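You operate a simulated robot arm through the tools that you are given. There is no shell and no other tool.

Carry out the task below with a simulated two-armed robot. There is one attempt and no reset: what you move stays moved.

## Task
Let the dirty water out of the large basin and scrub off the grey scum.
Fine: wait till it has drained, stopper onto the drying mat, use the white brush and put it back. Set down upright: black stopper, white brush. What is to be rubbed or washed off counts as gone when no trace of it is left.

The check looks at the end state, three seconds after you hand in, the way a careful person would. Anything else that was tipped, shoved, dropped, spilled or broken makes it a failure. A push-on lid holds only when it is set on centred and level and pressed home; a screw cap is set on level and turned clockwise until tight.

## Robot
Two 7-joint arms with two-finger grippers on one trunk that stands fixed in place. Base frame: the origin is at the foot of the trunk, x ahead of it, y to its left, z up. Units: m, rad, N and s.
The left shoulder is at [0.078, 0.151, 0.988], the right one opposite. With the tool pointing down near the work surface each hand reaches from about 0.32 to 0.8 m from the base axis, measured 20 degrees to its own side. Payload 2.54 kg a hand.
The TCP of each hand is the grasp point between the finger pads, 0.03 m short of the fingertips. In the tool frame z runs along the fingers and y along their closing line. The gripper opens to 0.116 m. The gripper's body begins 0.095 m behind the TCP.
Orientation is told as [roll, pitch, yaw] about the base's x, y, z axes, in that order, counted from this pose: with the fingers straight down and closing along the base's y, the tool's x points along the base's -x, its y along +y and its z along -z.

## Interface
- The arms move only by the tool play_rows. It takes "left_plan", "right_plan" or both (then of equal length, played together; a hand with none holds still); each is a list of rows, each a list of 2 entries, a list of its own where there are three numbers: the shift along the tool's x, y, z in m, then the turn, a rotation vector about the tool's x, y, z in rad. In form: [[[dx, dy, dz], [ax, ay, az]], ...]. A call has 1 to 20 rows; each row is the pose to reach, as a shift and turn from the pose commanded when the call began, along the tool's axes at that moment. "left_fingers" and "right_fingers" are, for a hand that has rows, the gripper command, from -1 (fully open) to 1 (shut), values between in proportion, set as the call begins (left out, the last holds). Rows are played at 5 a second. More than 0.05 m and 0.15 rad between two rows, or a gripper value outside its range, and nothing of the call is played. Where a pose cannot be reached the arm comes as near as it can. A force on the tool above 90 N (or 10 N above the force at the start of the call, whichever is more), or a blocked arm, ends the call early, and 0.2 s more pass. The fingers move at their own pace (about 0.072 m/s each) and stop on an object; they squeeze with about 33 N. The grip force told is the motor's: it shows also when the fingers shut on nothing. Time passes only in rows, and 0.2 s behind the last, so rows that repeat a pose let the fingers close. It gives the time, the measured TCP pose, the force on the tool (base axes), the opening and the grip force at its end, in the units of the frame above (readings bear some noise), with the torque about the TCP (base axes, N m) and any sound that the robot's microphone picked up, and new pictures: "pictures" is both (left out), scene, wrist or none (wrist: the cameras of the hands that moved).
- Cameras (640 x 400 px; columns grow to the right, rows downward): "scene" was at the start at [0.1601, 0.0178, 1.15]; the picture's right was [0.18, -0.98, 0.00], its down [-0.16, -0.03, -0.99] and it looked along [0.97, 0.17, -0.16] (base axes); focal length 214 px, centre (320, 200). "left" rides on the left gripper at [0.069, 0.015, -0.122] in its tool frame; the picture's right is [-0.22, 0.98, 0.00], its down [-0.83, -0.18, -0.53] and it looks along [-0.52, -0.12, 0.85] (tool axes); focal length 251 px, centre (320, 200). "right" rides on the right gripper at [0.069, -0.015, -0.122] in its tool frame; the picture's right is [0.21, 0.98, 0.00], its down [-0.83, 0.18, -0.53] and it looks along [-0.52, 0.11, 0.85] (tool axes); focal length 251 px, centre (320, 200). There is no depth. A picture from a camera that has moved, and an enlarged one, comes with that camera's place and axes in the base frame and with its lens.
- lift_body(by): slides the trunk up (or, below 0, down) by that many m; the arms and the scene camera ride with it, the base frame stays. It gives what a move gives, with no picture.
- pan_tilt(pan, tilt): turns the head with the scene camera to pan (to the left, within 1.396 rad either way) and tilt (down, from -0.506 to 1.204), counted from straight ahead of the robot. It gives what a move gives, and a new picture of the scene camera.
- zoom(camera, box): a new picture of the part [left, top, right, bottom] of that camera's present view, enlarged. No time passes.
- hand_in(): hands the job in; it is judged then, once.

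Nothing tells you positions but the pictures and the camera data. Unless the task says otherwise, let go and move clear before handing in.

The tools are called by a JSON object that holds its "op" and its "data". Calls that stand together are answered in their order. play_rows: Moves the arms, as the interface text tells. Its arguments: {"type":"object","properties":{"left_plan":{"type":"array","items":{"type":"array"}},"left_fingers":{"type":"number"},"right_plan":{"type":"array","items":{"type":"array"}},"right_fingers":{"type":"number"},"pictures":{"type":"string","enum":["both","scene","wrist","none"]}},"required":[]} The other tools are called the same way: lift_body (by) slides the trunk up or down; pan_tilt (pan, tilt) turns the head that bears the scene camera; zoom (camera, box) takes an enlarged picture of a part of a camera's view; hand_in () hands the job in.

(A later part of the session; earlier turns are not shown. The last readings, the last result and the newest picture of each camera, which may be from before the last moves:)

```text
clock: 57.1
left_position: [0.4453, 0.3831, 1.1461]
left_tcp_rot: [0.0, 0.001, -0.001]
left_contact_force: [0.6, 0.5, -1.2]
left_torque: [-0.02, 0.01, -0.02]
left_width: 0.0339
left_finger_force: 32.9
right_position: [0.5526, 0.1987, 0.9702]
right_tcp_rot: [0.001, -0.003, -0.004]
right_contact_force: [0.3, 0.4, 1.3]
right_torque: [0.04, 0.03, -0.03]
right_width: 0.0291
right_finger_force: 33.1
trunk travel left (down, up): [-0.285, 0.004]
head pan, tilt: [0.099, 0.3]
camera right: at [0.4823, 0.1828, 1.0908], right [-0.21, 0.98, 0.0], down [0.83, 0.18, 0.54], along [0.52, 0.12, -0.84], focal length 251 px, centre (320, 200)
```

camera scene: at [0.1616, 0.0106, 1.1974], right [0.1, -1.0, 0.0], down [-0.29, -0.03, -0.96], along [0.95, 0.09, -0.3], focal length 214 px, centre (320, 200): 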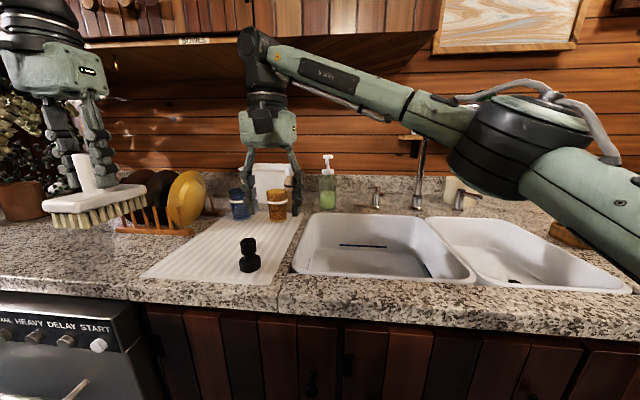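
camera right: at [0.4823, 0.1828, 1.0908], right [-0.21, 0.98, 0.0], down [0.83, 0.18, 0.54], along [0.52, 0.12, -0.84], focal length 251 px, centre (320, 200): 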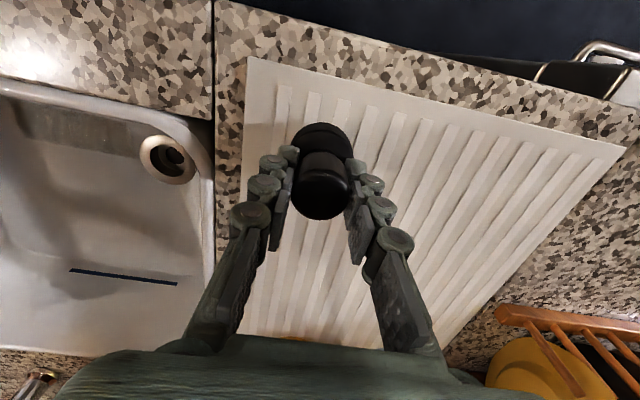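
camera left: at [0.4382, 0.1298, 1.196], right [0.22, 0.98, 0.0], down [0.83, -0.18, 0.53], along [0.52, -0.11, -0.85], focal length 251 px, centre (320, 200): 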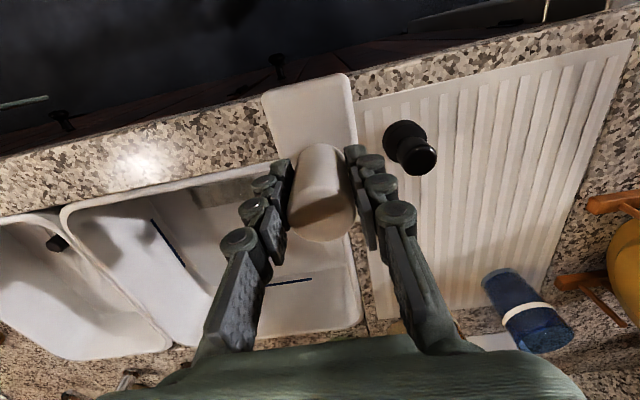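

The stopper is gripped again. I'll lift it 2 cm and move it a bit further back and right on the mat, to (0.607, 0.178).

{"op": "play_rows", "data": {"right_plan": [[[0, 0, -0.01], [0, 0, 0]], [[0, 0, -0.02], [0, 0, 0]], [[-0.018, -0.007, -0.02], [0, 0, 0]], [[-0.036, -0.014, -0.02], [0, 0, 0]], [[-0.0545, -0.021, -0.02], [0, 0, 0]], [[-0.0545, -0.021, -0.02], [0, 0, 0]], [[-0.0545, -0.021, -0.02], [0, 0, 0]]], "pictures": "wrist"}}

```text
clock: 58.8
left_position: [0.4453, 0.3836, 1.1472]
left_tcp_rot: [0.0, 0.001, 0.001]
left_contact_force: [-0.4, -1.3, -1.3]
left_torque: [0.02, -0.01, 0.0]
left_width: 0.0342
left_finger_force: 32.6
right_position: [0.6075, 0.1794, 0.9881]
right_tcp_rot: [0.001, -0.001, -0.001]
right_contact_force: [1.0, -0.6, -1.0]
right_torque: [-0.03, -0.01, 0.01]
right_width: 0.0294
right_finger_force: 32.8
trunk travel left (down, up): [-0.285, 0.004]
head pan, tilt: [0.099, 0.3]
camera right: at [0.5382, 0.1636, 1.111], right [-0.21, 0.98, 0.0], down [0.83, 0.18, 0.54], along [0.52, 0.11, -0.84], focal length 251 px, centre (320, 200)
```

right: 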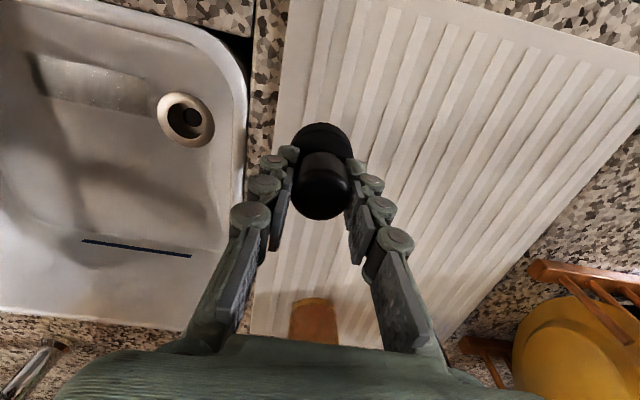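

{"op": "play_rows", "data": {"right_plan": [[[0, 0, 0.007], [0, 0, 0]], [[0, 0, 0.013], [0, 0, 0]], [[0, 0, 0.017], [0, 0, 0]], [[0, 0, 0.017], [0, 0, 0]]], "pictures": "none"}}

{"op": "play_rows", "data": {"right_plan": [[[0, 0, 0.001], [0, 0, 0]], [[0, 0, 0.002], [0, 0, 0]], [[0, 0, 0.002], [0, 0, 0]]], "pictures": "none"}}

```text
clock: 59.8
left_position: [0.4457, 0.3833, 1.1475]
left_tcp_rot: [0.001, 0.001, 0.001]
left_contact_force: [0.2, 0.6, -0.7]
left_torque: [-0.02, 0.04, 0.02]
left_width: 0.034
left_finger_force: 32.7
right_position: [0.609, 0.1787, 0.9733]
right_tcp_rot: [0.001, -0.002, -0.001]
right_contact_force: [-0.4, -0.2, -1.0]
right_torque: [0.0, -0.02, 0.02]
right_width: 0.0296
right_finger_force: 33.0
trunk travel left (down, up): [-0.285, 0.004]
head pan, tilt: [0.099, 0.3]
```

```text
clock: 60.5
left_position: [0.4465, 0.3837, 1.1467]
left_tcp_rot: [0.0, -0.001, 0.0]
left_contact_force: [-0.3, -0.3, -2.4]
left_torque: [0.02, 0.0, -0.03]
left_width: 0.0339
left_finger_force: 32.5
right_position: [0.6074, 0.1771, 0.9688]
right_tcp_rot: [0.002, -0.003, -0.003]
right_contact_force: [-0.6, -0.3, -1.4]
right_torque: [-0.01, -0.01, -0.02]
right_width: 0.0294
right_finger_force: 32.8
trunk travel left (down, up): [-0.285, 0.004]
head pan, tilt: [0.099, 0.3]
```

{"op": "play_rows", "data": {"right_plan": [[[0, 0, 0.001], [0, 0, 0]], [[0, 0, 0.001], [0, 0, 0]]], "pictures": "none"}}

{"op": "play_rows", "data": {"right_plan": [[[0, 0, 0.001], [0, 0, 0]], [[0, 0, 0.001], [0, 0, 0]]], "pictures": "none"}}

{"op": "play_rows", "data": {"right_plan": [[[0, 0, 0.001], [0, 0, 0]], [[0, 0, 0.001], [0, 0, 0]]], "pictures": "none"}}

```text
clock: 61.1
left_position: [0.4461, 0.3836, 1.1477]
left_tcp_rot: [0.001, 0.0, 0.0]
left_contact_force: [0.3, 0.3, -0.9]
left_torque: [-0.02, -0.01, -0.03]
left_width: 0.034
left_finger_force: 33.4
right_position: [0.6091, 0.1782, 0.9687]
right_tcp_rot: [0.002, 0.0, -0.003]
right_contact_force: [0.7, 2.1, 2.1]
right_torque: [0.02, -0.03, -0.05]
right_width: 0.0293
right_finger_force: 33.0
trunk travel left (down, up): [-0.285, 0.004]
head pan, tilt: [0.099, 0.3]
```

```text
clock: 61.8
left_position: [0.445, 0.384, 1.1481]
left_tcp_rot: [0.001, -0.001, -0.001]
left_contact_force: [-0.5, -0.7, -2.1]
left_torque: [-0.01, 0.0, -0.03]
left_width: 0.0343
left_finger_force: 33.2
right_position: [0.6083, 0.1771, 0.9681]
right_tcp_rot: [0.0, -0.003, -0.001]
right_contact_force: [-1.4, 3.2, 10.2]
right_torque: [0.0, 0.14, -0.06]
right_width: 0.0296
right_finger_force: 33.1
trunk travel left (down, up): [-0.285, 0.004]
head pan, tilt: [0.099, 0.3]
```

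```text
clock: 62.4
left_position: [0.445, 0.3842, 1.1485]
left_tcp_rot: [0.0, -0.001, -0.002]
left_contact_force: [-0.2, -0.1, -1.5]
left_torque: [-0.01, -0.02, 0.01]
left_width: 0.0341
left_finger_force: 32.9
right_position: [0.608, 0.1774, 0.9689]
right_tcp_rot: [0.003, -0.005, -0.005]
right_contact_force: [5.6, 5.8, 19.1]
right_torque: [0.03, -0.16, 0.03]
right_width: 0.0294
right_finger_force: 33.0
trunk travel left (down, up): [-0.285, 0.004]
head pan, tilt: [0.099, 0.3]
```

Contact is firm. I'll ease off 2 mm, open, rise, and retract the right hand.

{"op": "play_rows", "data": {"right_plan": [[[0, 0, -0.001], [0, 0, 0]], [[0, 0, -0.002], [0, 0, 0]], [[0, 0, -0.002], [0, 0, 0]]], "pictures": "none"}}

{"op": "play_rows", "data": {"right_plan": [[[0, 0, 0], [0, 0, 0]], [[0, 0, 0], [0, 0, 0]], [[0, 0, 0], [0, 0, 0]], [[0, 0, 0], [0, 0, 0]]], "right_fingers": -0.2, "pictures": "wrist"}}

```text
clock: 63.1
left_position: [0.4449, 0.3843, 1.1462]
left_tcp_rot: [0.0, -0.001, 0.0]
left_contact_force: [0.0, 0.0, -1.5]
left_torque: [0.0, 0.01, 0.02]
left_width: 0.034
left_finger_force: 33.4
right_position: [0.608, 0.177, 0.9697]
right_tcp_rot: [0.002, -0.002, -0.003]
right_contact_force: [6.3, 4.5, 8.9]
right_torque: [0.12, -0.41, 0.06]
right_width: 0.0296
right_finger_force: 33.0
trunk travel left (down, up): [-0.285, 0.004]
head pan, tilt: [0.099, 0.3]
```

```text
clock: 64.2
left_position: [0.4463, 0.3833, 1.1475]
left_tcp_rot: [0.0, -0.001, 0.001]
left_contact_force: [0.8, 0.1, -1.8]
left_torque: [0.0, -0.03, -0.05]
left_width: 0.0341
left_finger_force: 33.2
right_position: [0.608, 0.1768, 0.9687]
right_tcp_rot: [0.003, -0.002, -0.001]
right_contact_force: [-0.1, 0.2, 0.4]
right_torque: [-0.02, 0.0, 0.01]
right_width: 0.0696
right_finger_force: 0.0
trunk travel left (down, up): [-0.285, 0.004]
head pan, tilt: [0.099, 0.3]
camera right: at [0.5382, 0.1612, 1.0907], right [-0.21, 0.98, 0.0], down [0.83, 0.18, 0.54], along [0.52, 0.11, -0.84], focal length 251 px, centre (320, 200)
```

right: 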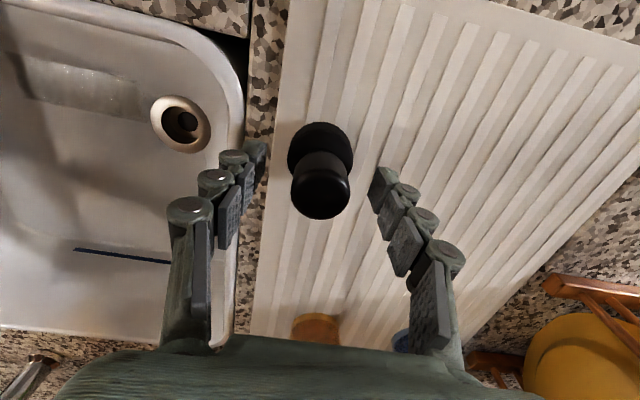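

{"op": "play_rows", "data": {"right_plan": [[[0.02, 0, -0.03], [0, 0, 0]], [[0.04, -0.01, -0.06], [0, 0, 0]], [[0.06, -0.04, -0.085], [0, 0, 0]], [[0.075, -0.08, -0.095], [0, 0, 0]], [[0.09, -0.12, -0.105], [0, 0, 0]], [[0.1, -0.165, -0.115], [0, 0, 0]], [[0.11, -0.21, -0.125], [0, 0, 0]], [[0.12, -0.255, -0.135], [0, 0, 0]], [[0.13, -0.3, -0.145], [0, 0, 0]], [[0.138, -0.34, -0.15], [0, 0, 0]], [[0.138, -0.34, -0.15], [0, 0, 0]]], "pictures": "scene"}}

{"op": "zoom", "data": {"camera": "scene", "box": [140, 180, 310, 290]}}

```text
clock: 66.5
left_position: [0.4456, 0.3845, 1.1475]
left_tcp_rot: [-0.001, 0.001, 0.001]
left_contact_force: [0.7, 0.6, -1.6]
left_torque: [0.0, -0.01, 0.01]
left_width: 0.034
left_finger_force: 33.1
right_position: [0.4693, -0.1626, 1.1163]
right_tcp_rot: [0.002, -0.001, -0.003]
right_contact_force: [-0.2, 0.5, -0.3]
right_torque: [-0.03, 0.02, -0.01]
right_width: 0.0695
right_finger_force: 0.0
trunk travel left (down, up): [-0.285, 0.004]
head pan, tilt: [0.099, 0.3]
camera scene: at [0.1618, 0.0109, 1.1973], right [0.1, -1.0, 0.0], down [-0.29, -0.03, -0.96], along [0.95, 0.09, -0.3], focal length 214 px, centre (320, 200)
```

scene: 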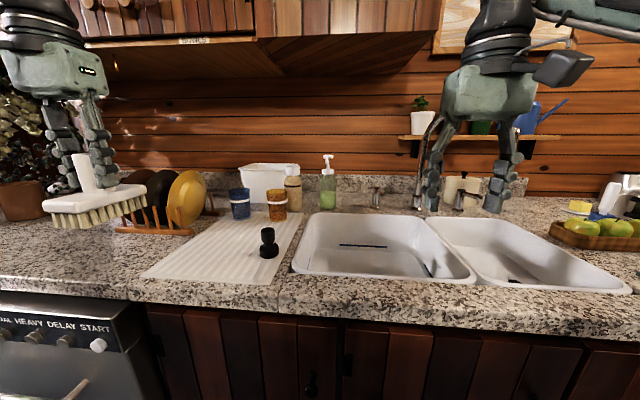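

```text
3.64 times, centred on (225, 235) of scene
camera zoom: at [0.1618, 0.0109, 1.1973], right [0.1, -1.0, 0.0], down [-0.29, -0.03, -0.96], along [0.95, 0.09, -0.3], focal length 780 px, centre (666, 73)
```

zoom: 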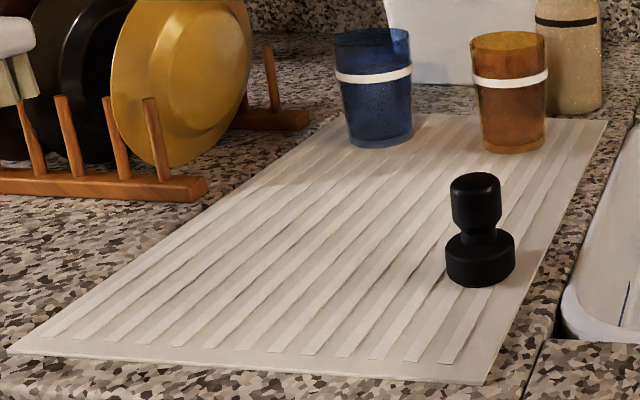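

The stopper stands well on the mat at its new spot. Now the left hand sets the brush down at mid-mat (0.54, 0.232).

{"op": "play_rows", "data": {"left_plan": [[[-0.024, -0.031, 0.012], [0, 0, 0]], [[-0.047, -0.062, 0.025], [0, 0, 0]], [[-0.071, -0.093, 0.037], [0, 0, 0]], [[-0.0944, -0.124, 0.05], [0, 0, 0]], [[-0.0944, -0.138, 0.08], [0, 0, 0]], [[-0.0944, -0.152, 0.11], [0, 0, 0]], [[-0.0944, -0.152, 0.13], [0, 0, 0]], [[-0.0944, -0.152, 0.13], [0, 0, 0]]], "pictures": "both"}}

```text
clock: 68.3
left_position: [0.5429, 0.2299, 1.0203]
left_tcp_rot: [0.002, -0.001, 0.0]
left_contact_force: [0.4, 0.3, -1.6]
left_torque: [0.0, 0.03, 0.01]
left_width: 0.034
left_finger_force: 33.0
right_position: [0.4696, -0.1639, 1.1167]
right_tcp_rot: [0.002, -0.001, -0.003]
right_contact_force: [-0.7, 0.7, 0.1]
right_torque: [0.0, 0.0, 0.01]
right_width: 0.0695
right_finger_force: 0.1
trunk travel left (down, up): [-0.285, 0.004]
head pan, tilt: [0.099, 0.3]
camera scene: at [0.1616, 0.0107, 1.1974], right [0.1, -1.0, 0.0], down [-0.29, -0.03, -0.96], along [0.95, 0.09, -0.3], focal length 214 px, centre (320, 200)
camera left: at [0.4726, 0.2455, 1.144], right [0.22, 0.98, 0.0], down [0.83, -0.18, 0.53], along [0.52, -0.11, -0.85], focal length 251 px, centre (320, 200)
```

scene: 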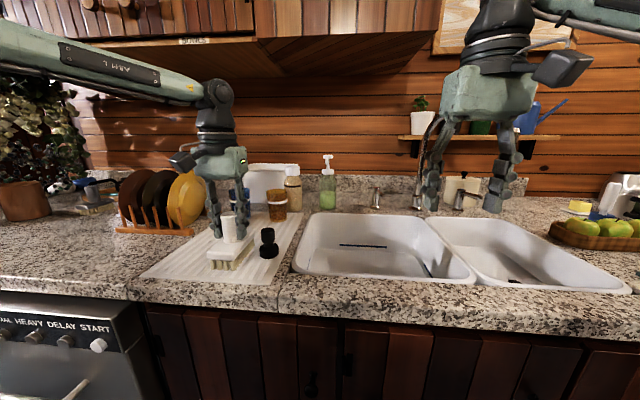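
left: 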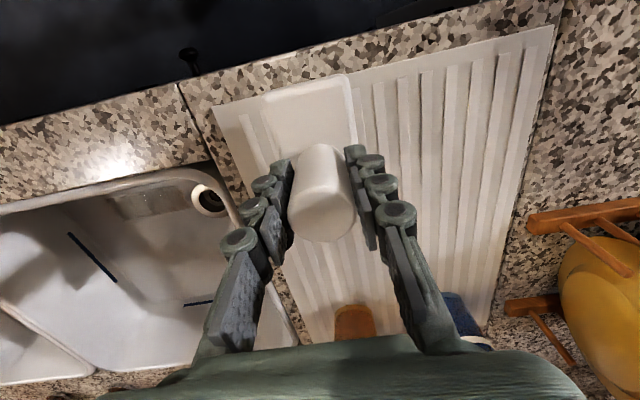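

{"op": "play_rows", "data": {"left_plan": [[[0, 0, 0.01], [0, 0, 0]], [[0, 0, 0.02], [0, 0, 0]], [[0, 0, 0.026], [0, 0, 0]], [[0, 0, 0.026], [0, 0, 0]]], "pictures": "none"}}

{"op": "play_rows", "data": {"left_plan": [[[0, 0, 0.001], [0, 0, 0]], [[0, 0, 0.002], [0, 0, 0]], [[0, 0, 0.002], [0, 0, 0]]], "pictures": "none"}}

{"op": "zoom", "data": {"camera": "scene", "box": [160, 180, 310, 290]}}

```text
clock: 69.3
left_position: [0.5403, 0.2305, 0.9963]
left_tcp_rot: [-0.002, -0.001, 0.0]
left_contact_force: [0.0, -0.6, -1.4]
left_torque: [0.01, -0.02, 0.0]
left_width: 0.0341
left_finger_force: 32.8
right_position: [0.4697, -0.1617, 1.1163]
right_tcp_rot: [0.002, -0.002, -0.001]
right_contact_force: [-0.3, -0.4, -0.2]
right_torque: [0.0, -0.03, -0.02]
right_width: 0.0697
right_finger_force: 0.1
trunk travel left (down, up): [-0.285, 0.004]
head pan, tilt: [0.099, 0.3]
```

```text
clock: 70.2
left_position: [0.5414, 0.2307, 0.9929]
left_tcp_rot: [0.0, 0.0, 0.001]
left_contact_force: [-1.3, -0.3, -0.8]
left_torque: [0.0, -0.02, -0.03]
left_width: 0.0343
left_finger_force: 32.8
right_position: [0.4694, -0.1624, 1.1177]
right_tcp_rot: [0.0, -0.002, -0.002]
right_contact_force: [-0.2, 0.0, 0.1]
right_torque: [0.01, 0.03, 0.01]
right_width: 0.0698
right_finger_force: 0.0
trunk travel left (down, up): [-0.285, 0.004]
head pan, tilt: [0.099, 0.3]
```

```text
3.64 times, centred on (235, 235) of scene
camera zoom: at [0.1617, 0.0108, 1.1973], right [0.1, -1.0, 0.0], down [-0.29, -0.03, -0.96], along [0.95, 0.09, -0.3], focal length 780 px, centre (629, 73)
```

zoom: 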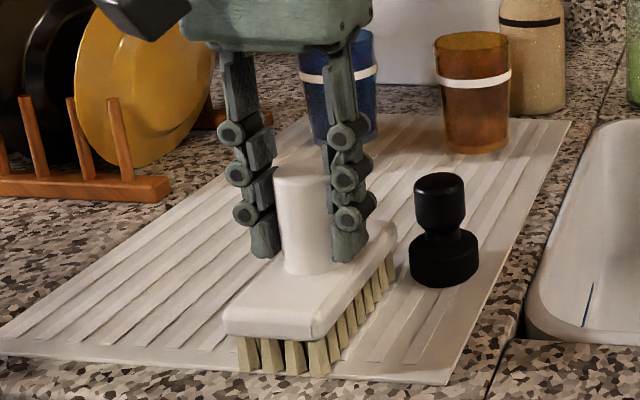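

The front bristles would land right at the mat's front edge, so I'll shift 1 cm back before the final lowering.

{"op": "play_rows", "data": {"left_plan": [[[-0.005, 0.001, -0.004], [0, 0, 0]], [[-0.01, 0.002, -0.004], [0, 0, 0]], [[-0.01, 0.002, 0.0], [0, 0, 0]], [[-0.01, 0.002, 0.002], [0, 0, 0]], [[-0.01, 0.002, 0.002], [0, 0, 0]]], "pictures": "none"}}

{"op": "play_rows", "data": {"left_plan": [[[0, 0, 0.001], [0, 0, 0]], [[0, 0, 0.001], [0, 0, 0]]], "pictures": "none"}}

{"op": "zoom", "data": {"camera": "scene", "box": [160, 180, 310, 290]}}

```text
clock: 71.3
left_position: [0.5494, 0.2332, 0.9925]
left_tcp_rot: [0.0, 0.0, 0.001]
left_contact_force: [1.2, -0.6, -0.4]
left_torque: [-0.02, 0.01, 0.04]
left_width: 0.034
left_finger_force: 33.4
right_position: [0.4695, -0.1633, 1.1165]
right_tcp_rot: [0.003, -0.003, -0.002]
right_contact_force: [-0.2, 0.1, 0.6]
right_torque: [-0.04, -0.01, -0.02]
right_width: 0.0696
right_finger_force: 0.1
trunk travel left (down, up): [-0.285, 0.004]
head pan, tilt: [0.099, 0.3]
```

```text
clock: 72.0
left_position: [0.5512, 0.2342, 0.9918]
left_tcp_rot: [0.001, 0.0, 0.0]
left_contact_force: [-0.3, -0.2, -0.2]
left_torque: [-0.05, 0.01, -0.05]
left_width: 0.0341
left_finger_force: 33.0
right_position: [0.4698, -0.1623, 1.1162]
right_tcp_rot: [0.002, -0.002, -0.004]
right_contact_force: [0.2, 0.2, -0.8]
right_torque: [0.01, -0.01, -0.01]
right_width: 0.0695
right_finger_force: 0.1
trunk travel left (down, up): [-0.285, 0.004]
head pan, tilt: [0.099, 0.3]
```

```text
3.64 times, centred on (235, 235) of scene
camera zoom: at [0.1616, 0.0107, 1.1974], right [0.1, -1.0, 0.0], down [-0.29, -0.03, -0.96], along [0.95, 0.09, -0.3], focal length 780 px, centre (629, 73)
```

zoom: 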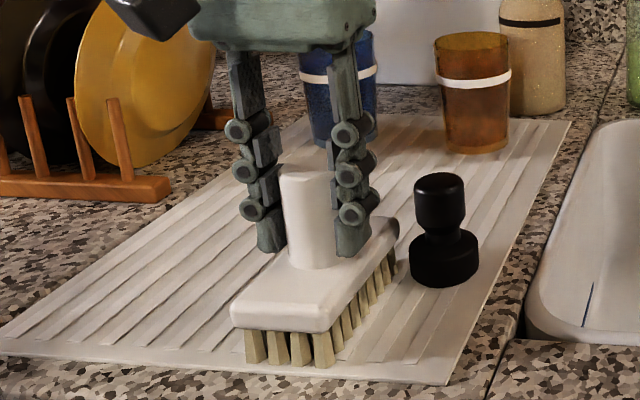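

{"op": "play_rows", "data": {"left_plan": [[[0, 0, 0.001], [0, 0, 0]], [[0, 0, 0.001], [0, 0, 0]]], "pictures": "none"}}

{"op": "play_rows", "data": {"left_plan": [[[0, 0, 0.001], [0, 0, 0]], [[0, 0, 0.001], [0, 0, 0]]], "pictures": "none"}}

```text
clock: 72.5
left_position: [0.551, 0.2336, 0.9916]
left_tcp_rot: [-0.002, -0.004, 0.003]
left_contact_force: [2.9, 4.6, 11.0]
left_torque: [0.07, 0.31, -0.12]
left_width: 0.0341
left_finger_force: 32.7
right_position: [0.4688, -0.1633, 1.1174]
right_tcp_rot: [0.002, -0.001, 0.0]
right_contact_force: [0.0, 1.0, -0.3]
right_torque: [0.03, -0.02, 0.01]
right_width: 0.0696
right_finger_force: 0.0
trunk travel left (down, up): [-0.285, 0.004]
head pan, tilt: [0.099, 0.3]
```

```text
clock: 73.2
left_position: [0.5505, 0.2338, 0.9907]
left_tcp_rot: [0.0, -0.005, 0.001]
left_contact_force: [7.2, 4.9, 20.1]
left_torque: [0.13, 0.13, -0.06]
left_width: 0.0341
left_finger_force: 33.3
right_position: [0.4685, -0.1625, 1.1174]
right_tcp_rot: [0.001, -0.004, -0.002]
right_contact_force: [0.0, -0.3, -0.3]
right_torque: [-0.03, 0.01, 0.02]
right_width: 0.0697
right_finger_force: 0.1
trunk travel left (down, up): [-0.285, 0.004]
head pan, tilt: [0.099, 0.3]
```

{"op": "play_rows", "data": {"left_plan": [[[0, 0, -0.001], [0, 0, 0]], [[0, 0, -0.0018], [0, 0, 0]], [[0, 0, -0.0018], [0, 0, 0]]], "pictures": "none"}}

{"op": "play_rows", "data": {"left_plan": [[[0, 0, 0], [0, 0, 0]], [[0, 0, 0], [0, 0, 0]], [[0, 0, 0], [0, 0, 0]], [[0, 0, 0], [0, 0, 0]]], "left_fingers": -0.38, "pictures": "none"}}

{"op": "play_rows", "data": {"left_plan": [[[0, 0, -0.03], [0, 0, 0]], [[0, 0, -0.06], [0, 0, 0]], [[0, 0.01, -0.09], [0, 0, 0]], [[0.03, 0.04, -0.11], [0, 0, 0]], [[0.055, 0.075, -0.13], [0, 0, 0]], [[0.08, 0.11, -0.15], [0, 0, 0]], [[0.1, 0.145, -0.16], [0, 0, 0]], [[0.1, 0.145, -0.16], [0, 0, 0]]], "pictures": "both"}}

```text
clock: 74.0
left_position: [0.5496, 0.2328, 0.9915]
left_tcp_rot: [0.0, 0.0, 0.0]
left_contact_force: [7.8, 3.2, 13.8]
left_torque: [0.08, -1.0, 0.04]
left_width: 0.0341
left_finger_force: 33.8
right_position: [0.47, -0.1631, 1.1163]
right_tcp_rot: [0.003, -0.002, -0.002]
right_contact_force: [0.4, -0.2, -0.7]
right_torque: [-0.02, -0.01, 0.01]
right_width: 0.0698
right_finger_force: 0.1
trunk travel left (down, up): [-0.285, 0.004]
head pan, tilt: [0.099, 0.3]
```

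```text
clock: 75.0
left_position: [0.5508, 0.2345, 0.989]
left_tcp_rot: [0.0, 0.0, -0.002]
left_contact_force: [0.5, -0.4, 0.6]
left_torque: [0.03, -0.04, -0.02]
left_width: 0.08
left_finger_force: 0.0
right_position: [0.4699, -0.1616, 1.1154]
right_tcp_rot: [0.001, -0.002, -0.002]
right_contact_force: [-0.5, -0.6, 0.6]
right_torque: [-0.03, 0.01, 0.04]
right_width: 0.0696
right_finger_force: 0.0
trunk travel left (down, up): [-0.285, 0.004]
head pan, tilt: [0.099, 0.3]
```

```text
clock: 76.8
left_position: [0.4502, 0.3794, 1.1552]
left_tcp_rot: [0.0, 0.0, -0.001]
left_contact_force: [0.1, -0.1, 0.1]
left_torque: [-0.02, -0.04, 0.02]
left_width: 0.0801
left_finger_force: 0.0
right_position: [0.4699, -0.1622, 1.1163]
right_tcp_rot: [0.0, -0.002, -0.003]
right_contact_force: [0.3, 0.8, 0.3]
right_torque: [0.0, -0.02, 0.0]
right_width: 0.0694
right_finger_force: 0.1
trunk travel left (down, up): [-0.285, 0.004]
head pan, tilt: [0.099, 0.3]
camera scene: at [0.1617, 0.0106, 1.1973], right [0.1, -1.0, 0.0], down [-0.29, -0.03, -0.96], along [0.95, 0.09, -0.3], focal length 214 px, centre (320, 200)
camera left: at [0.3812, 0.3928, 1.2773], right [0.22, 0.98, 0.0], down [0.83, -0.18, 0.53], along [0.52, -0.11, -0.85], focal length 251 px, centre (320, 200)
```

scene: 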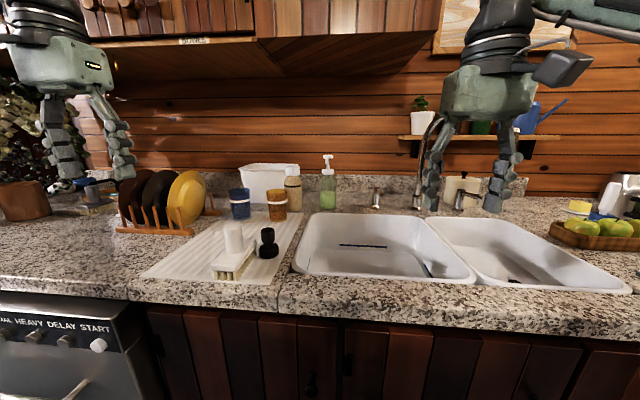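
left: 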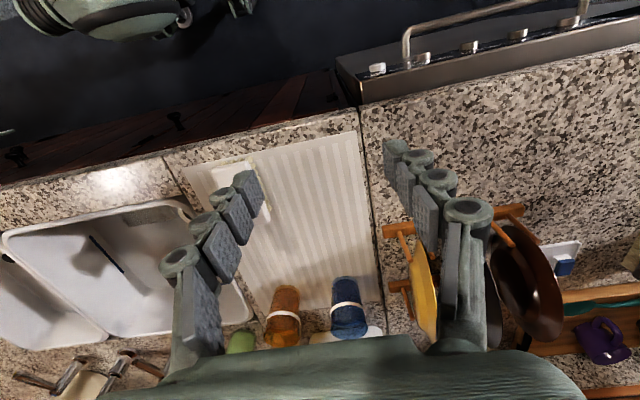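

The brush stands at mid-mat (0.551, 0.234). I'll move the left hand further out and bring the right hand in front of the brush, approaching low from the near side.

{"op": "play_rows", "data": {"right_plan": [[[-0.001, 0.04, 0.006], [0, 0, 0]], [[-0.002, 0.08, 0.012], [0, 0, 0]], [[-0.003, 0.12, 0.018], [0, 0, 0]], [[-0.003, 0.16, 0.024], [0, 0, 0]], [[-0.003, 0.2, 0.03], [0, 0, 0]], [[-0.003, 0.24, 0.036], [0, 0, 0]], [[-0.003, 0.28, 0.042], [0, 0, 0]], [[-0.003, 0.32, 0.048], [0, 0, 0]], [[-0.003, 0.36, 0.052], [0, 0, 0]], [[-0.003, 0.396, 0.056], [0, 0, 0]], [[-0.003, 0.396, 0.056], [0, 0, 0]]], "left_plan": [[[0.005, 0.025, 0], [0, 0, 0]], [[0.01, 0.05, 0], [0, 0, 0]], [[0.015, 0.075, 0], [0, 0, 0]], [[0.015, 0.09, 0], [0, 0, 0]], [[0.015, 0.09, 0], [0, 0, 0]], [[0.015, 0.09, 0], [0, 0, 0]], [[0.015, 0.09, 0], [0, 0, 0]], [[0.015, 0.09, 0], [0, 0, 0]], [[0.015, 0.09, 0], [0, 0, 0]], [[0.015, 0.09, 0], [0, 0, 0]], [[0.015, 0.09, 0], [0, 0, 0]]], "right_fingers": -0.38, "pictures": "both"}}

```text
clock: 79.2
left_position: [0.4334, 0.4682, 1.1533]
left_tcp_rot: [-0.001, 0.0, 0.0]
left_contact_force: [-0.6, 0.1, -0.1]
left_torque: [-0.03, 0.02, 0.01]
left_width: 0.0801
left_finger_force: 0.1
right_position: [0.4768, 0.2341, 1.0662]
right_tcp_rot: [0.002, -0.003, -0.003]
right_contact_force: [0.5, 0.7, 0.3]
right_torque: [-0.02, -0.01, 0.01]
right_width: 0.0802
right_finger_force: 0.1
trunk travel left (down, up): [-0.285, 0.004]
head pan, tilt: [0.099, 0.3]
camera scene: at [0.1616, 0.0106, 1.1974], right [0.1, -1.0, 0.0], down [-0.29, -0.03, -0.96], along [0.95, 0.09, -0.3], focal length 214 px, centre (320, 200)
camera right: at [0.4064, 0.2184, 1.1875], right [-0.21, 0.98, 0.0], down [0.82, 0.18, 0.54], along [0.52, 0.12, -0.84], focal length 251 px, centre (320, 200)
camera left: at [0.3648, 0.4831, 1.2768], right [0.22, 0.98, 0.0], down [0.83, -0.18, 0.53], along [0.52, -0.11, -0.85], focal length 251 px, centre (320, 200)
```

scene: 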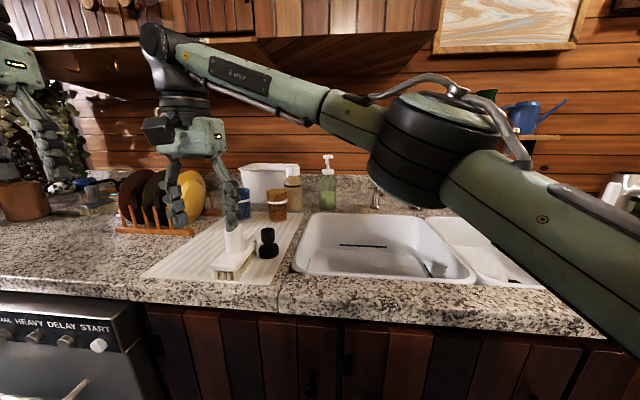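
right: 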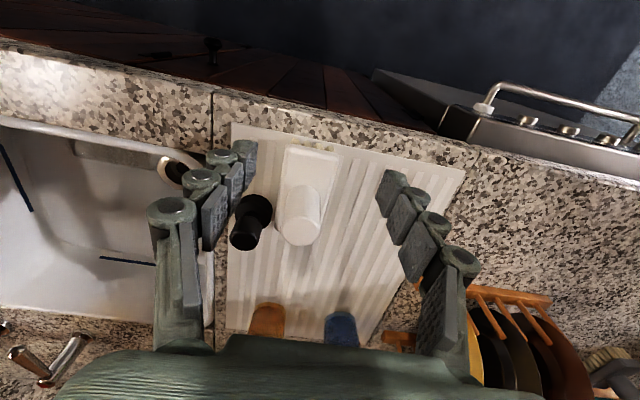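
left: 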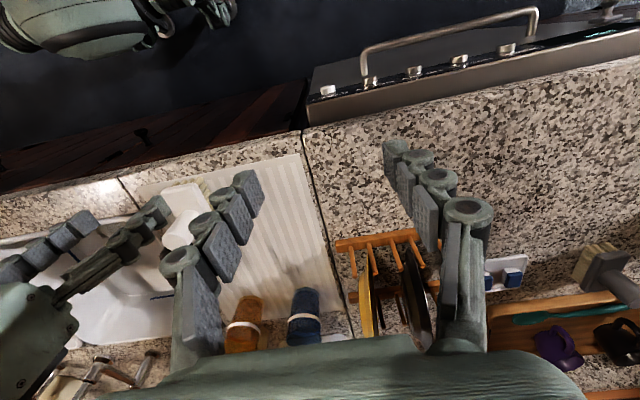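

{"op": "play_rows", "data": {"right_plan": [[[0.002, -0.002, 0.03], [0, 0, 0]], [[0.004, -0.002, 0.06], [0, 0, 0]], [[0.004, -0.002, 0.073], [0, 0, 0]], [[0.004, -0.002, 0.073], [0, 0, 0]]], "pictures": "both"}}

{"op": "zoom", "data": {"camera": "scene", "box": [160, 180, 310, 290]}}

```text
clock: 80.2
left_position: [0.4343, 0.4695, 1.1536]
left_tcp_rot: [0.0, 0.0, 0.0]
left_contact_force: [0.2, 0.6, -0.3]
left_torque: [0.0, -0.01, -0.02]
left_width: 0.0799
left_finger_force: 0.1
right_position: [0.4701, 0.2297, 0.99]
right_tcp_rot: [0.002, 0.0, 0.0]
right_contact_force: [0.6, -0.4, -0.1]
right_torque: [-0.01, 0.02, 0.01]
right_width: 0.0801
right_finger_force: 0.0
trunk travel left (down, up): [-0.285, 0.004]
head pan, tilt: [0.099, 0.3]
camera scene: at [0.1616, 0.0107, 1.1974], right [0.1, -1.0, 0.0], down [-0.29, -0.03, -0.96], along [0.95, 0.09, -0.3], focal length 214 px, centre (320, 200)
camera right: at [0.3994, 0.2145, 1.1113], right [-0.21, 0.98, 0.0], down [0.83, 0.18, 0.54], along [0.52, 0.11, -0.84], focal length 251 px, centre (320, 200)
```

scene: 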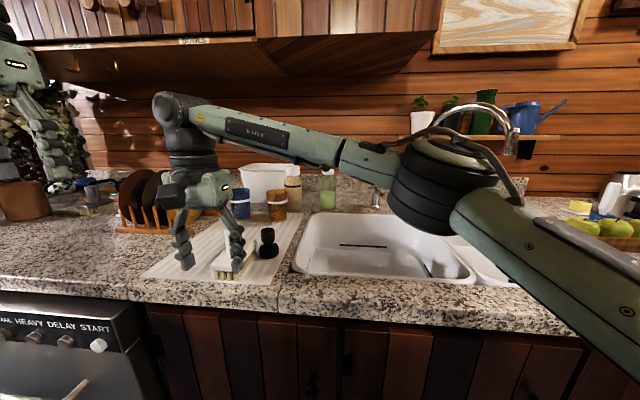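
right: 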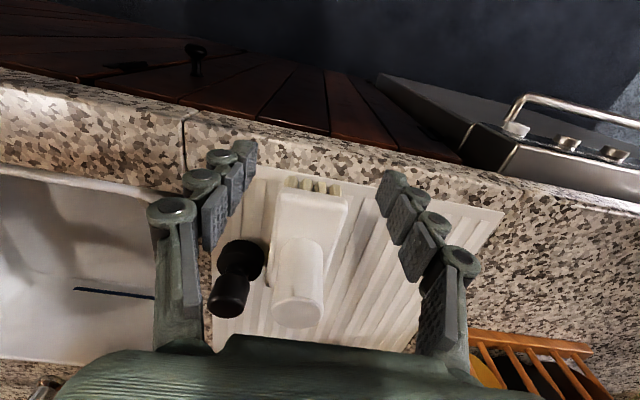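

```text
3.64 times, centred on (235, 235) of scene
camera zoom: at [0.1616, 0.0107, 1.1974], right [0.1, -1.0, 0.0], down [-0.29, -0.03, -0.96], along [0.95, 0.09, -0.3], focal length 780 px, centre (629, 73)
```

zoom: 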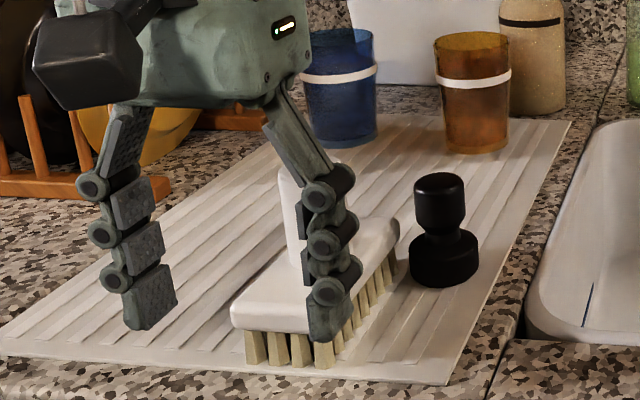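

{"op": "play_rows", "data": {"right_plan": [[[-0.025, 0.001, 0], [0, 0, 0]], [[-0.05, 0.002, 0], [0, 0, 0]], [[-0.07, 0.002, 0], [0, 0, 0]], [[-0.079, 0.002, 0], [0, 0, 0]], [[-0.079, 0.002, 0], [0, 0, 0]]], "pictures": "wrist"}}

{"op": "zoom", "data": {"camera": "scene", "box": [160, 180, 310, 290]}}

```text
clock: 81.3
left_position: [0.4339, 0.4691, 1.1548]
left_tcp_rot: [0.0, 0.001, 0.001]
left_contact_force: [-0.4, 0.6, 0.2]
left_torque: [0.0, -0.02, -0.02]
left_width: 0.0801
left_finger_force: 0.0
right_position: [0.5398, 0.2312, 0.9895]
right_tcp_rot: [0.003, -0.001, -0.002]
right_contact_force: [1.0, -0.3, -0.7]
right_torque: [0.0, 0.02, -0.01]
right_width: 0.0802
right_finger_force: 0.1
right hand out of reach, approached as far as the arm can: row 4, 5
trunk travel left (down, up): [-0.285, 0.004]
head pan, tilt: [0.099, 0.3]
camera right: at [0.4691, 0.2147, 1.1115], right [-0.21, 0.98, 0.0], down [0.83, 0.18, 0.54], along [0.52, 0.12, -0.84], focal length 251 px, centre (320, 200)
```

right: 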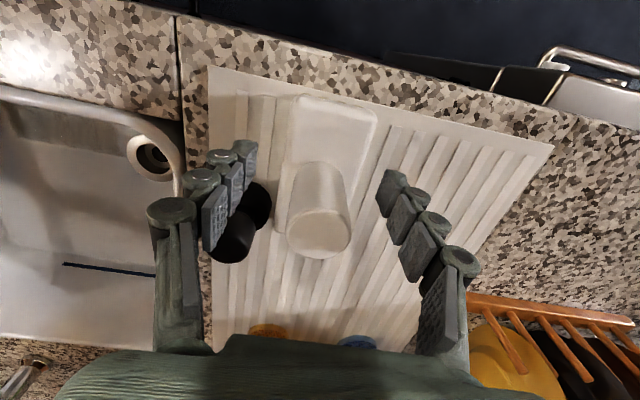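

```text
3.64 times, centred on (235, 235) of scene
camera zoom: at [0.1616, 0.0107, 1.1974], right [0.1, -1.0, 0.0], down [-0.29, -0.03, -0.96], along [0.95, 0.09, -0.3], focal length 780 px, centre (629, 73)
```

zoom: 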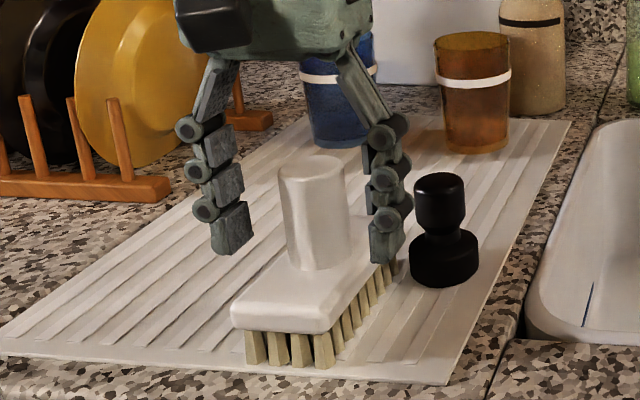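

The arm is 9 mm short of the handle centre. Tilting the hand 4° about its closing axis brings the wrist nearer without affecting the grip, so I'll do that and move onto the handle.

{"op": "play_rows", "data": {"right_plan": [[[0, 0, 0], [0, -0.04, 0]], [[-0.004, 0, 0], [0, -0.08, 0]], [[-0.0095, 0, 0], [0, -0.08, 0]], [[-0.0095, 0, 0], [0, -0.08, 0]]], "pictures": "wrist"}}

{"op": "zoom", "data": {"camera": "scene", "box": [160, 180, 310, 290]}}

```text
clock: 82.3
left_position: [0.434, 0.4698, 1.1549]
left_tcp_rot: [-0.002, -0.001, 0.002]
left_contact_force: [0.4, 0.0, 1.1]
left_torque: [-0.01, 0.02, 0.01]
left_width: 0.0798
left_finger_force: 0.0
right_position: [0.5507, 0.2314, 0.9908]
right_tcp_rot: [0.002, -0.082, -0.003]
right_contact_force: [-0.6, 0.7, -0.2]
right_torque: [0.01, -0.04, 0.0]
right_width: 0.0799
right_finger_force: 0.0
trunk travel left (down, up): [-0.285, 0.004]
head pan, tilt: [0.099, 0.3]
camera right: at [0.4705, 0.2157, 1.1064], right [-0.21, 0.98, -0.02], down [0.78, 0.18, 0.6], along [0.59, 0.11, -0.8], focal length 251 px, centre (320, 200)
```

right: 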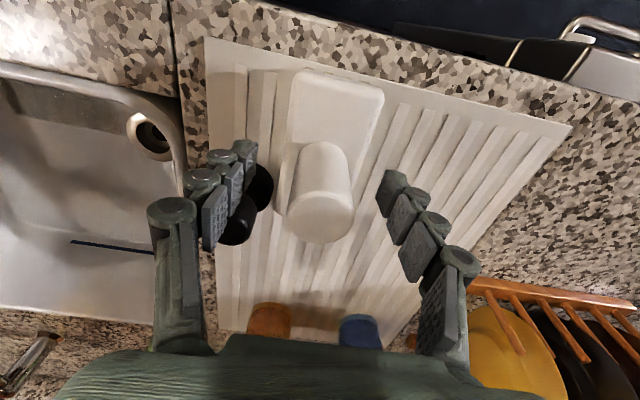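

```text
3.64 times, centred on (235, 235) of scene
camera zoom: at [0.1616, 0.0107, 1.1974], right [0.1, -1.0, 0.0], down [-0.29, -0.03, -0.96], along [0.95, 0.09, -0.3], focal length 780 px, centre (629, 73)
```

zoom: 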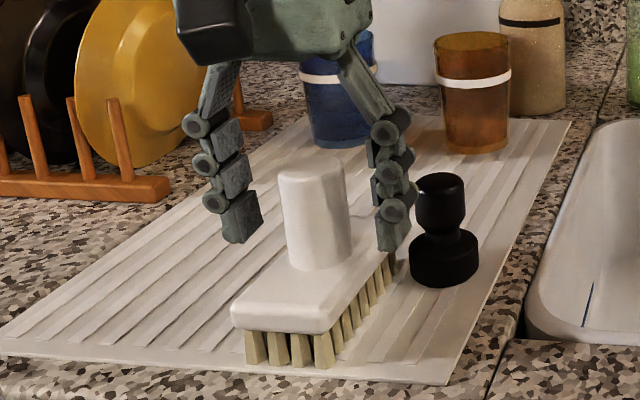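

Now at (0.551, 0.231, 0.991), around the handle; closing.

{"op": "play_rows", "data": {"right_plan": [[[0, 0, 0], [0, 0, 0]], [[0, 0, 0], [0, 0, 0]], [[0, 0, 0], [0, 0, 0]], [[0, 0, 0], [0, 0, 0]], [[0, 0, 0], [0, 0, 0]]], "right_fingers": 1, "pictures": "wrist"}}

{"op": "zoom", "data": {"camera": "scene", "box": [160, 180, 310, 290]}}

```text
clock: 83.5
left_position: [0.4334, 0.4695, 1.154]
left_tcp_rot: [0.001, 0.001, 0.001]
left_contact_force: [-0.5, -0.4, -0.7]
left_torque: [-0.03, 0.0, -0.03]
left_width: 0.0801
left_finger_force: 0.1
right_position: [0.5498, 0.2323, 0.9906]
right_tcp_rot: [0.002, -0.08, 0.0]
right_contact_force: [1.3, 2.9, 2.6]
right_torque: [0.1, -0.01, 0.04]
right_width: 0.0341
right_finger_force: 33.0
trunk travel left (down, up): [-0.285, 0.004]
head pan, tilt: [0.099, 0.3]
camera right: at [0.4703, 0.2158, 1.1066], right [-0.21, 0.98, -0.02], down [0.78, 0.18, 0.6], along [0.59, 0.12, -0.8], focal length 251 px, centre (320, 200)
```

right: 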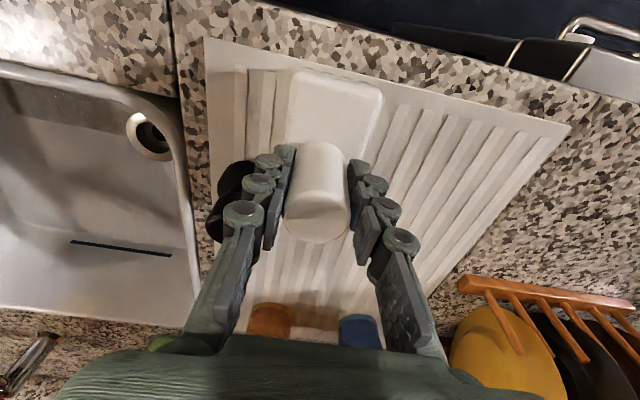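

```text
3.64 times, centred on (235, 235) of scene
camera zoom: at [0.1614, 0.0109, 1.1974], right [0.1, -1.0, 0.0], down [-0.29, -0.03, -0.96], along [0.95, 0.09, -0.3], focal length 780 px, centre (629, 73)
```

zoom: 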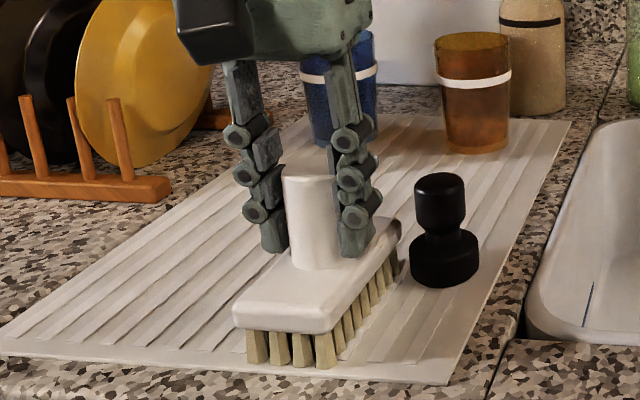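

The right hand now holds the brush (34 mm). I'll lift, pull back to clear the stopper, then carry it over the basin.

{"op": "play_rows", "data": {"right_plan": [[[-0.0012, 0, -0.015], [0, 0, 0]], [[0.0076, 0, -0.0307], [0, 0, 0]], [[0.0263, 0, -0.0473], [0, 0, 0]], [[0.0546, 0, -0.0696], [0, 0, 0]], [[0.0546, 0, -0.0696], [0, 0, 0]]], "pictures": "both"}}

```text
clock: 84.8
left_position: [0.4336, 0.4697, 1.1543]
left_tcp_rot: [0.001, 0.001, 0.0]
left_contact_force: [-0.7, 0.0, 0.4]
left_torque: [-0.02, 0.0, -0.03]
left_width: 0.0801
left_finger_force: 0.1
right_position: [0.4892, 0.2325, 1.0553]
right_tcp_rot: [0.003, -0.081, -0.002]
right_contact_force: [0.7, -0.9, -1.5]
right_torque: [0.02, 0.01, 0.01]
right_width: 0.0338
right_finger_force: 33.5
trunk travel left (down, up): [-0.285, 0.004]
head pan, tilt: [0.099, 0.3]
camera scene: at [0.1619, 0.0108, 1.1973], right [0.1, -1.0, 0.0], down [-0.29, -0.03, -0.96], along [0.95, 0.09, -0.3], focal length 214 px, centre (320, 200)
camera right: at [0.4103, 0.2162, 1.1706], right [-0.21, 0.98, -0.02], down [0.78, 0.18, 0.6], along [0.59, 0.11, -0.8], focal length 251 px, centre (320, 200)
```

scene: 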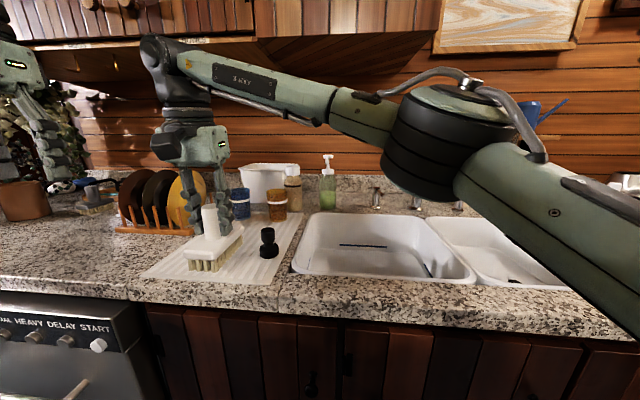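
right: 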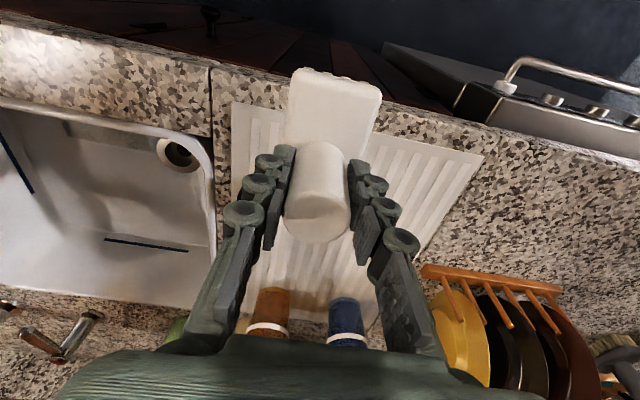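

{"op": "play_rows", "data": {"right_plan": [[[0.0042, -0.04, -0.0104], [0, 0, 0]], [[0.0038, -0.085, -0.0154], [0, 0, 0]], [[-0.0016, -0.13, -0.0199], [0, 0, 0]], [[-0.0116, -0.175, -0.0191], [0, 0, 0]], [[-0.0411, -0.21, -0.0117], [0, 0, 0]], [[-0.0805, -0.235, -0.0036], [0, 0, 0]], [[-0.12, -0.255, 0.0046], [0, 0, 0]], [[-0.1541, -0.28, 0.0174], [0, 0, 0]], [[-0.1541, -0.28, 0.0174], [0, 0, 0]]], "pictures": "both"}}

```text
clock: 86.8
left_position: [0.4339, 0.4692, 1.153]
left_tcp_rot: [0.001, 0.0, -0.001]
left_contact_force: [-0.1, -0.3, 0.2]
left_torque: [0.01, -0.03, -0.01]
left_width: 0.0803
left_finger_force: 0.0
right_position: [0.6478, -0.0479, 1.0462]
right_tcp_rot: [0.001, -0.083, -0.002]
right_contact_force: [0.1, -0.6, -1.7]
right_torque: [0.01, 0.04, 0.0]
right_width: 0.0341
right_finger_force: 33.1
trunk travel left (down, up): [-0.285, 0.004]
head pan, tilt: [0.099, 0.3]
camera scene: at [0.1616, 0.0107, 1.1974], right [0.1, -1.0, 0.0], down [-0.29, -0.03, -0.96], along [0.95, 0.09, -0.3], focal length 214 px, centre (320, 200)
camera right: at [0.5669, -0.0636, 1.1623], right [-0.21, 0.98, -0.02], down [0.78, 0.18, 0.6], along [0.59, 0.11, -0.8], focal length 251 px, centre (320, 200)
```

scene: 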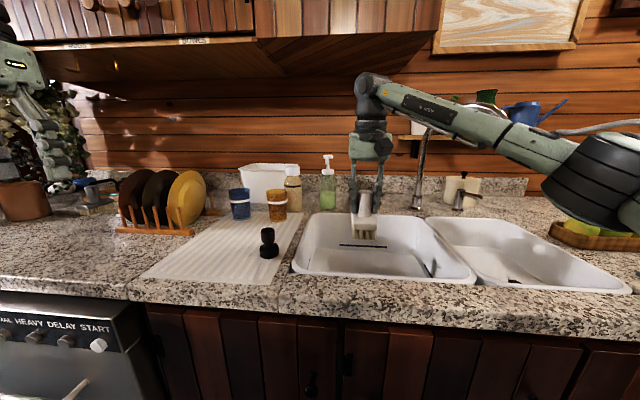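
right: 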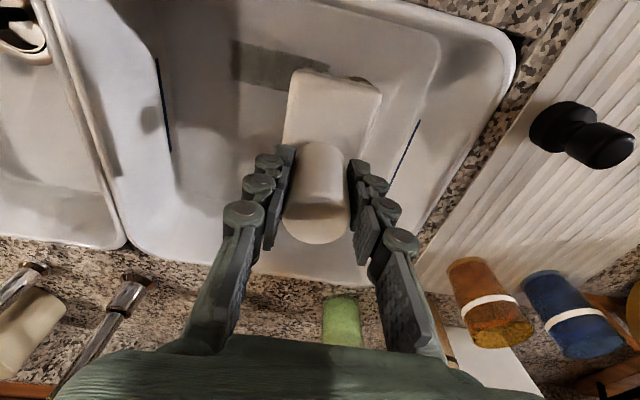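

The brush is over the basin. I'll move above the scum's centre and lower toward the floor.

{"op": "play_rows", "data": {"right_plan": [[[0.0035, -0.016, 0.036], [0, 0, 0]], [[0.007, -0.031, 0.073], [0, 0, 0]], [[0.0105, -0.047, 0.11], [0, 0, 0]], [[0.0137, -0.062, 0.1454], [0, 0, 0]], [[0.0137, -0.062, 0.1454], [0, 0, 0]]], "pictures": "both"}}

```text
clock: 88.0
left_position: [0.4328, 0.4695, 1.1533]
left_tcp_rot: [-0.001, 0.0, 0.0]
left_contact_force: [-0.2, 0.3, -0.4]
left_torque: [0.02, -0.03, -0.01]
left_width: 0.0801
left_finger_force: 0.1
right_position: [0.6424, -0.1112, 0.9027]
right_tcp_rot: [0.002, -0.083, -0.003]
right_contact_force: [0.2, -0.2, -1.3]
right_torque: [0.02, 0.0, 0.0]
right_width: 0.0342
right_finger_force: 32.6
trunk travel left (down, up): [-0.285, 0.004]
head pan, tilt: [0.099, 0.3]
camera scene: at [0.1616, 0.0107, 1.1974], right [0.1, -1.0, 0.0], down [-0.29, -0.03, -0.96], along [0.95, 0.09, -0.3], focal length 214 px, centre (320, 200)
camera right: at [0.5632, -0.1267, 1.0184], right [-0.21, 0.98, -0.02], down [0.78, 0.18, 0.6], along [0.59, 0.11, -0.8], focal length 251 px, centre (320, 200)
```

scene: 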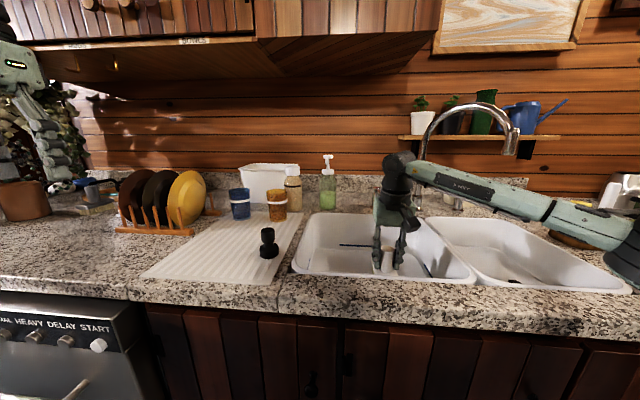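
right: 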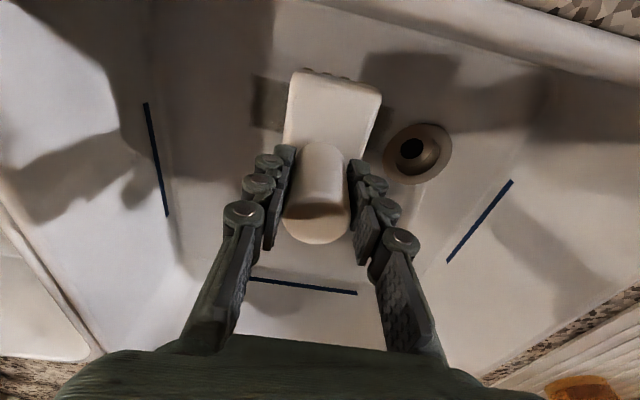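

{"op": "play_rows", "data": {"right_plan": [[[0.0005, 0, 0.02], [0, 0, 0]], [[0.001, 0, 0.038], [0, 0, 0]], [[0.0014, 0, 0.05], [0, 0, 0]], [[0.0014, 0, 0.05], [0, 0, 0]]], "pictures": "none"}}

{"op": "play_rows", "data": {"right_plan": [[[0.0003, 0, 0.002], [0, 0, 0]], [[0.0005, 0, 0.004], [0, 0, 0]], [[0.0005, 0, 0.004], [0, 0, 0]]], "pictures": "none"}}

{"op": "play_rows", "data": {"right_plan": [[[0.0002, 0, 0.0015], [0, 0, 0]], [[0.0003, 0, 0.003], [0, 0, 0]], [[0.0003, 0, 0.003], [0, 0, 0]]], "pictures": "wrist"}}

```text
clock: 89.0
left_position: [0.4343, 0.4689, 1.1547]
left_tcp_rot: [0.001, 0.0, 0.0]
left_contact_force: [0.0, 0.2, -0.2]
left_torque: [0.0, 0.0, -0.02]
left_width: 0.0803
left_finger_force: 0.2
right_position: [0.6461, -0.1089, 0.8522]
right_tcp_rot: [0.001, -0.082, -0.002]
right_contact_force: [0.7, 0.0, -2.1]
right_torque: [0.0, 0.04, 0.0]
right_width: 0.0341
right_finger_force: 32.6
trunk travel left (down, up): [-0.285, 0.004]
head pan, tilt: [0.099, 0.3]
```

```text
clock: 89.8
left_position: [0.434, 0.4696, 1.1544]
left_tcp_rot: [0.001, 0.001, 0.0]
left_contact_force: [-0.3, -0.7, 0.7]
left_torque: [0.03, 0.0, 0.01]
left_width: 0.08
left_finger_force: 0.1
right_position: [0.6447, -0.1104, 0.8471]
right_tcp_rot: [0.002, -0.082, -0.002]
right_contact_force: [-0.1, 0.8, -1.5]
right_torque: [0.04, -0.01, 0.02]
right_width: 0.0344
right_finger_force: 32.9
trunk travel left (down, up): [-0.285, 0.004]
head pan, tilt: [0.099, 0.3]
```

```text
clock: 90.5
left_position: [0.4346, 0.4687, 1.1541]
left_tcp_rot: [-0.001, 0.0, 0.001]
left_contact_force: [0.1, -0.4, -1.0]
left_torque: [0.01, -0.01, -0.02]
left_width: 0.0796
left_finger_force: 0.0
right_position: [0.6452, -0.1106, 0.8452]
right_tcp_rot: [0.002, -0.082, 0.0]
right_contact_force: [-0.1, 1.0, -1.7]
right_torque: [0.0, 0.02, 0.0]
right_width: 0.0342
right_finger_force: 32.9
trunk travel left (down, up): [-0.285, 0.004]
head pan, tilt: [0.099, 0.3]
camera right: at [0.5653, -0.126, 0.9614], right [-0.21, 0.98, -0.02], down [0.78, 0.18, 0.6], along [0.59, 0.11, -0.8], focal length 251 px, centre (320, 200)
```

right: 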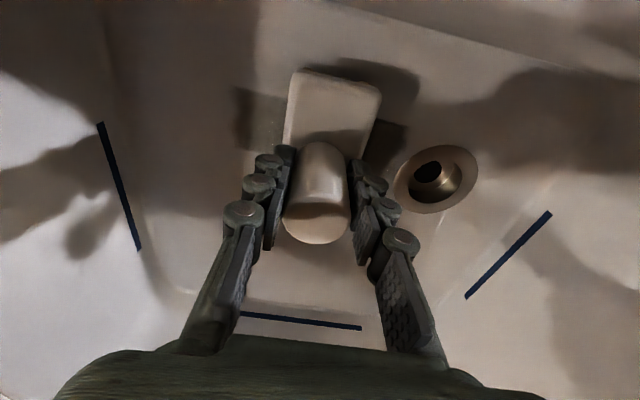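

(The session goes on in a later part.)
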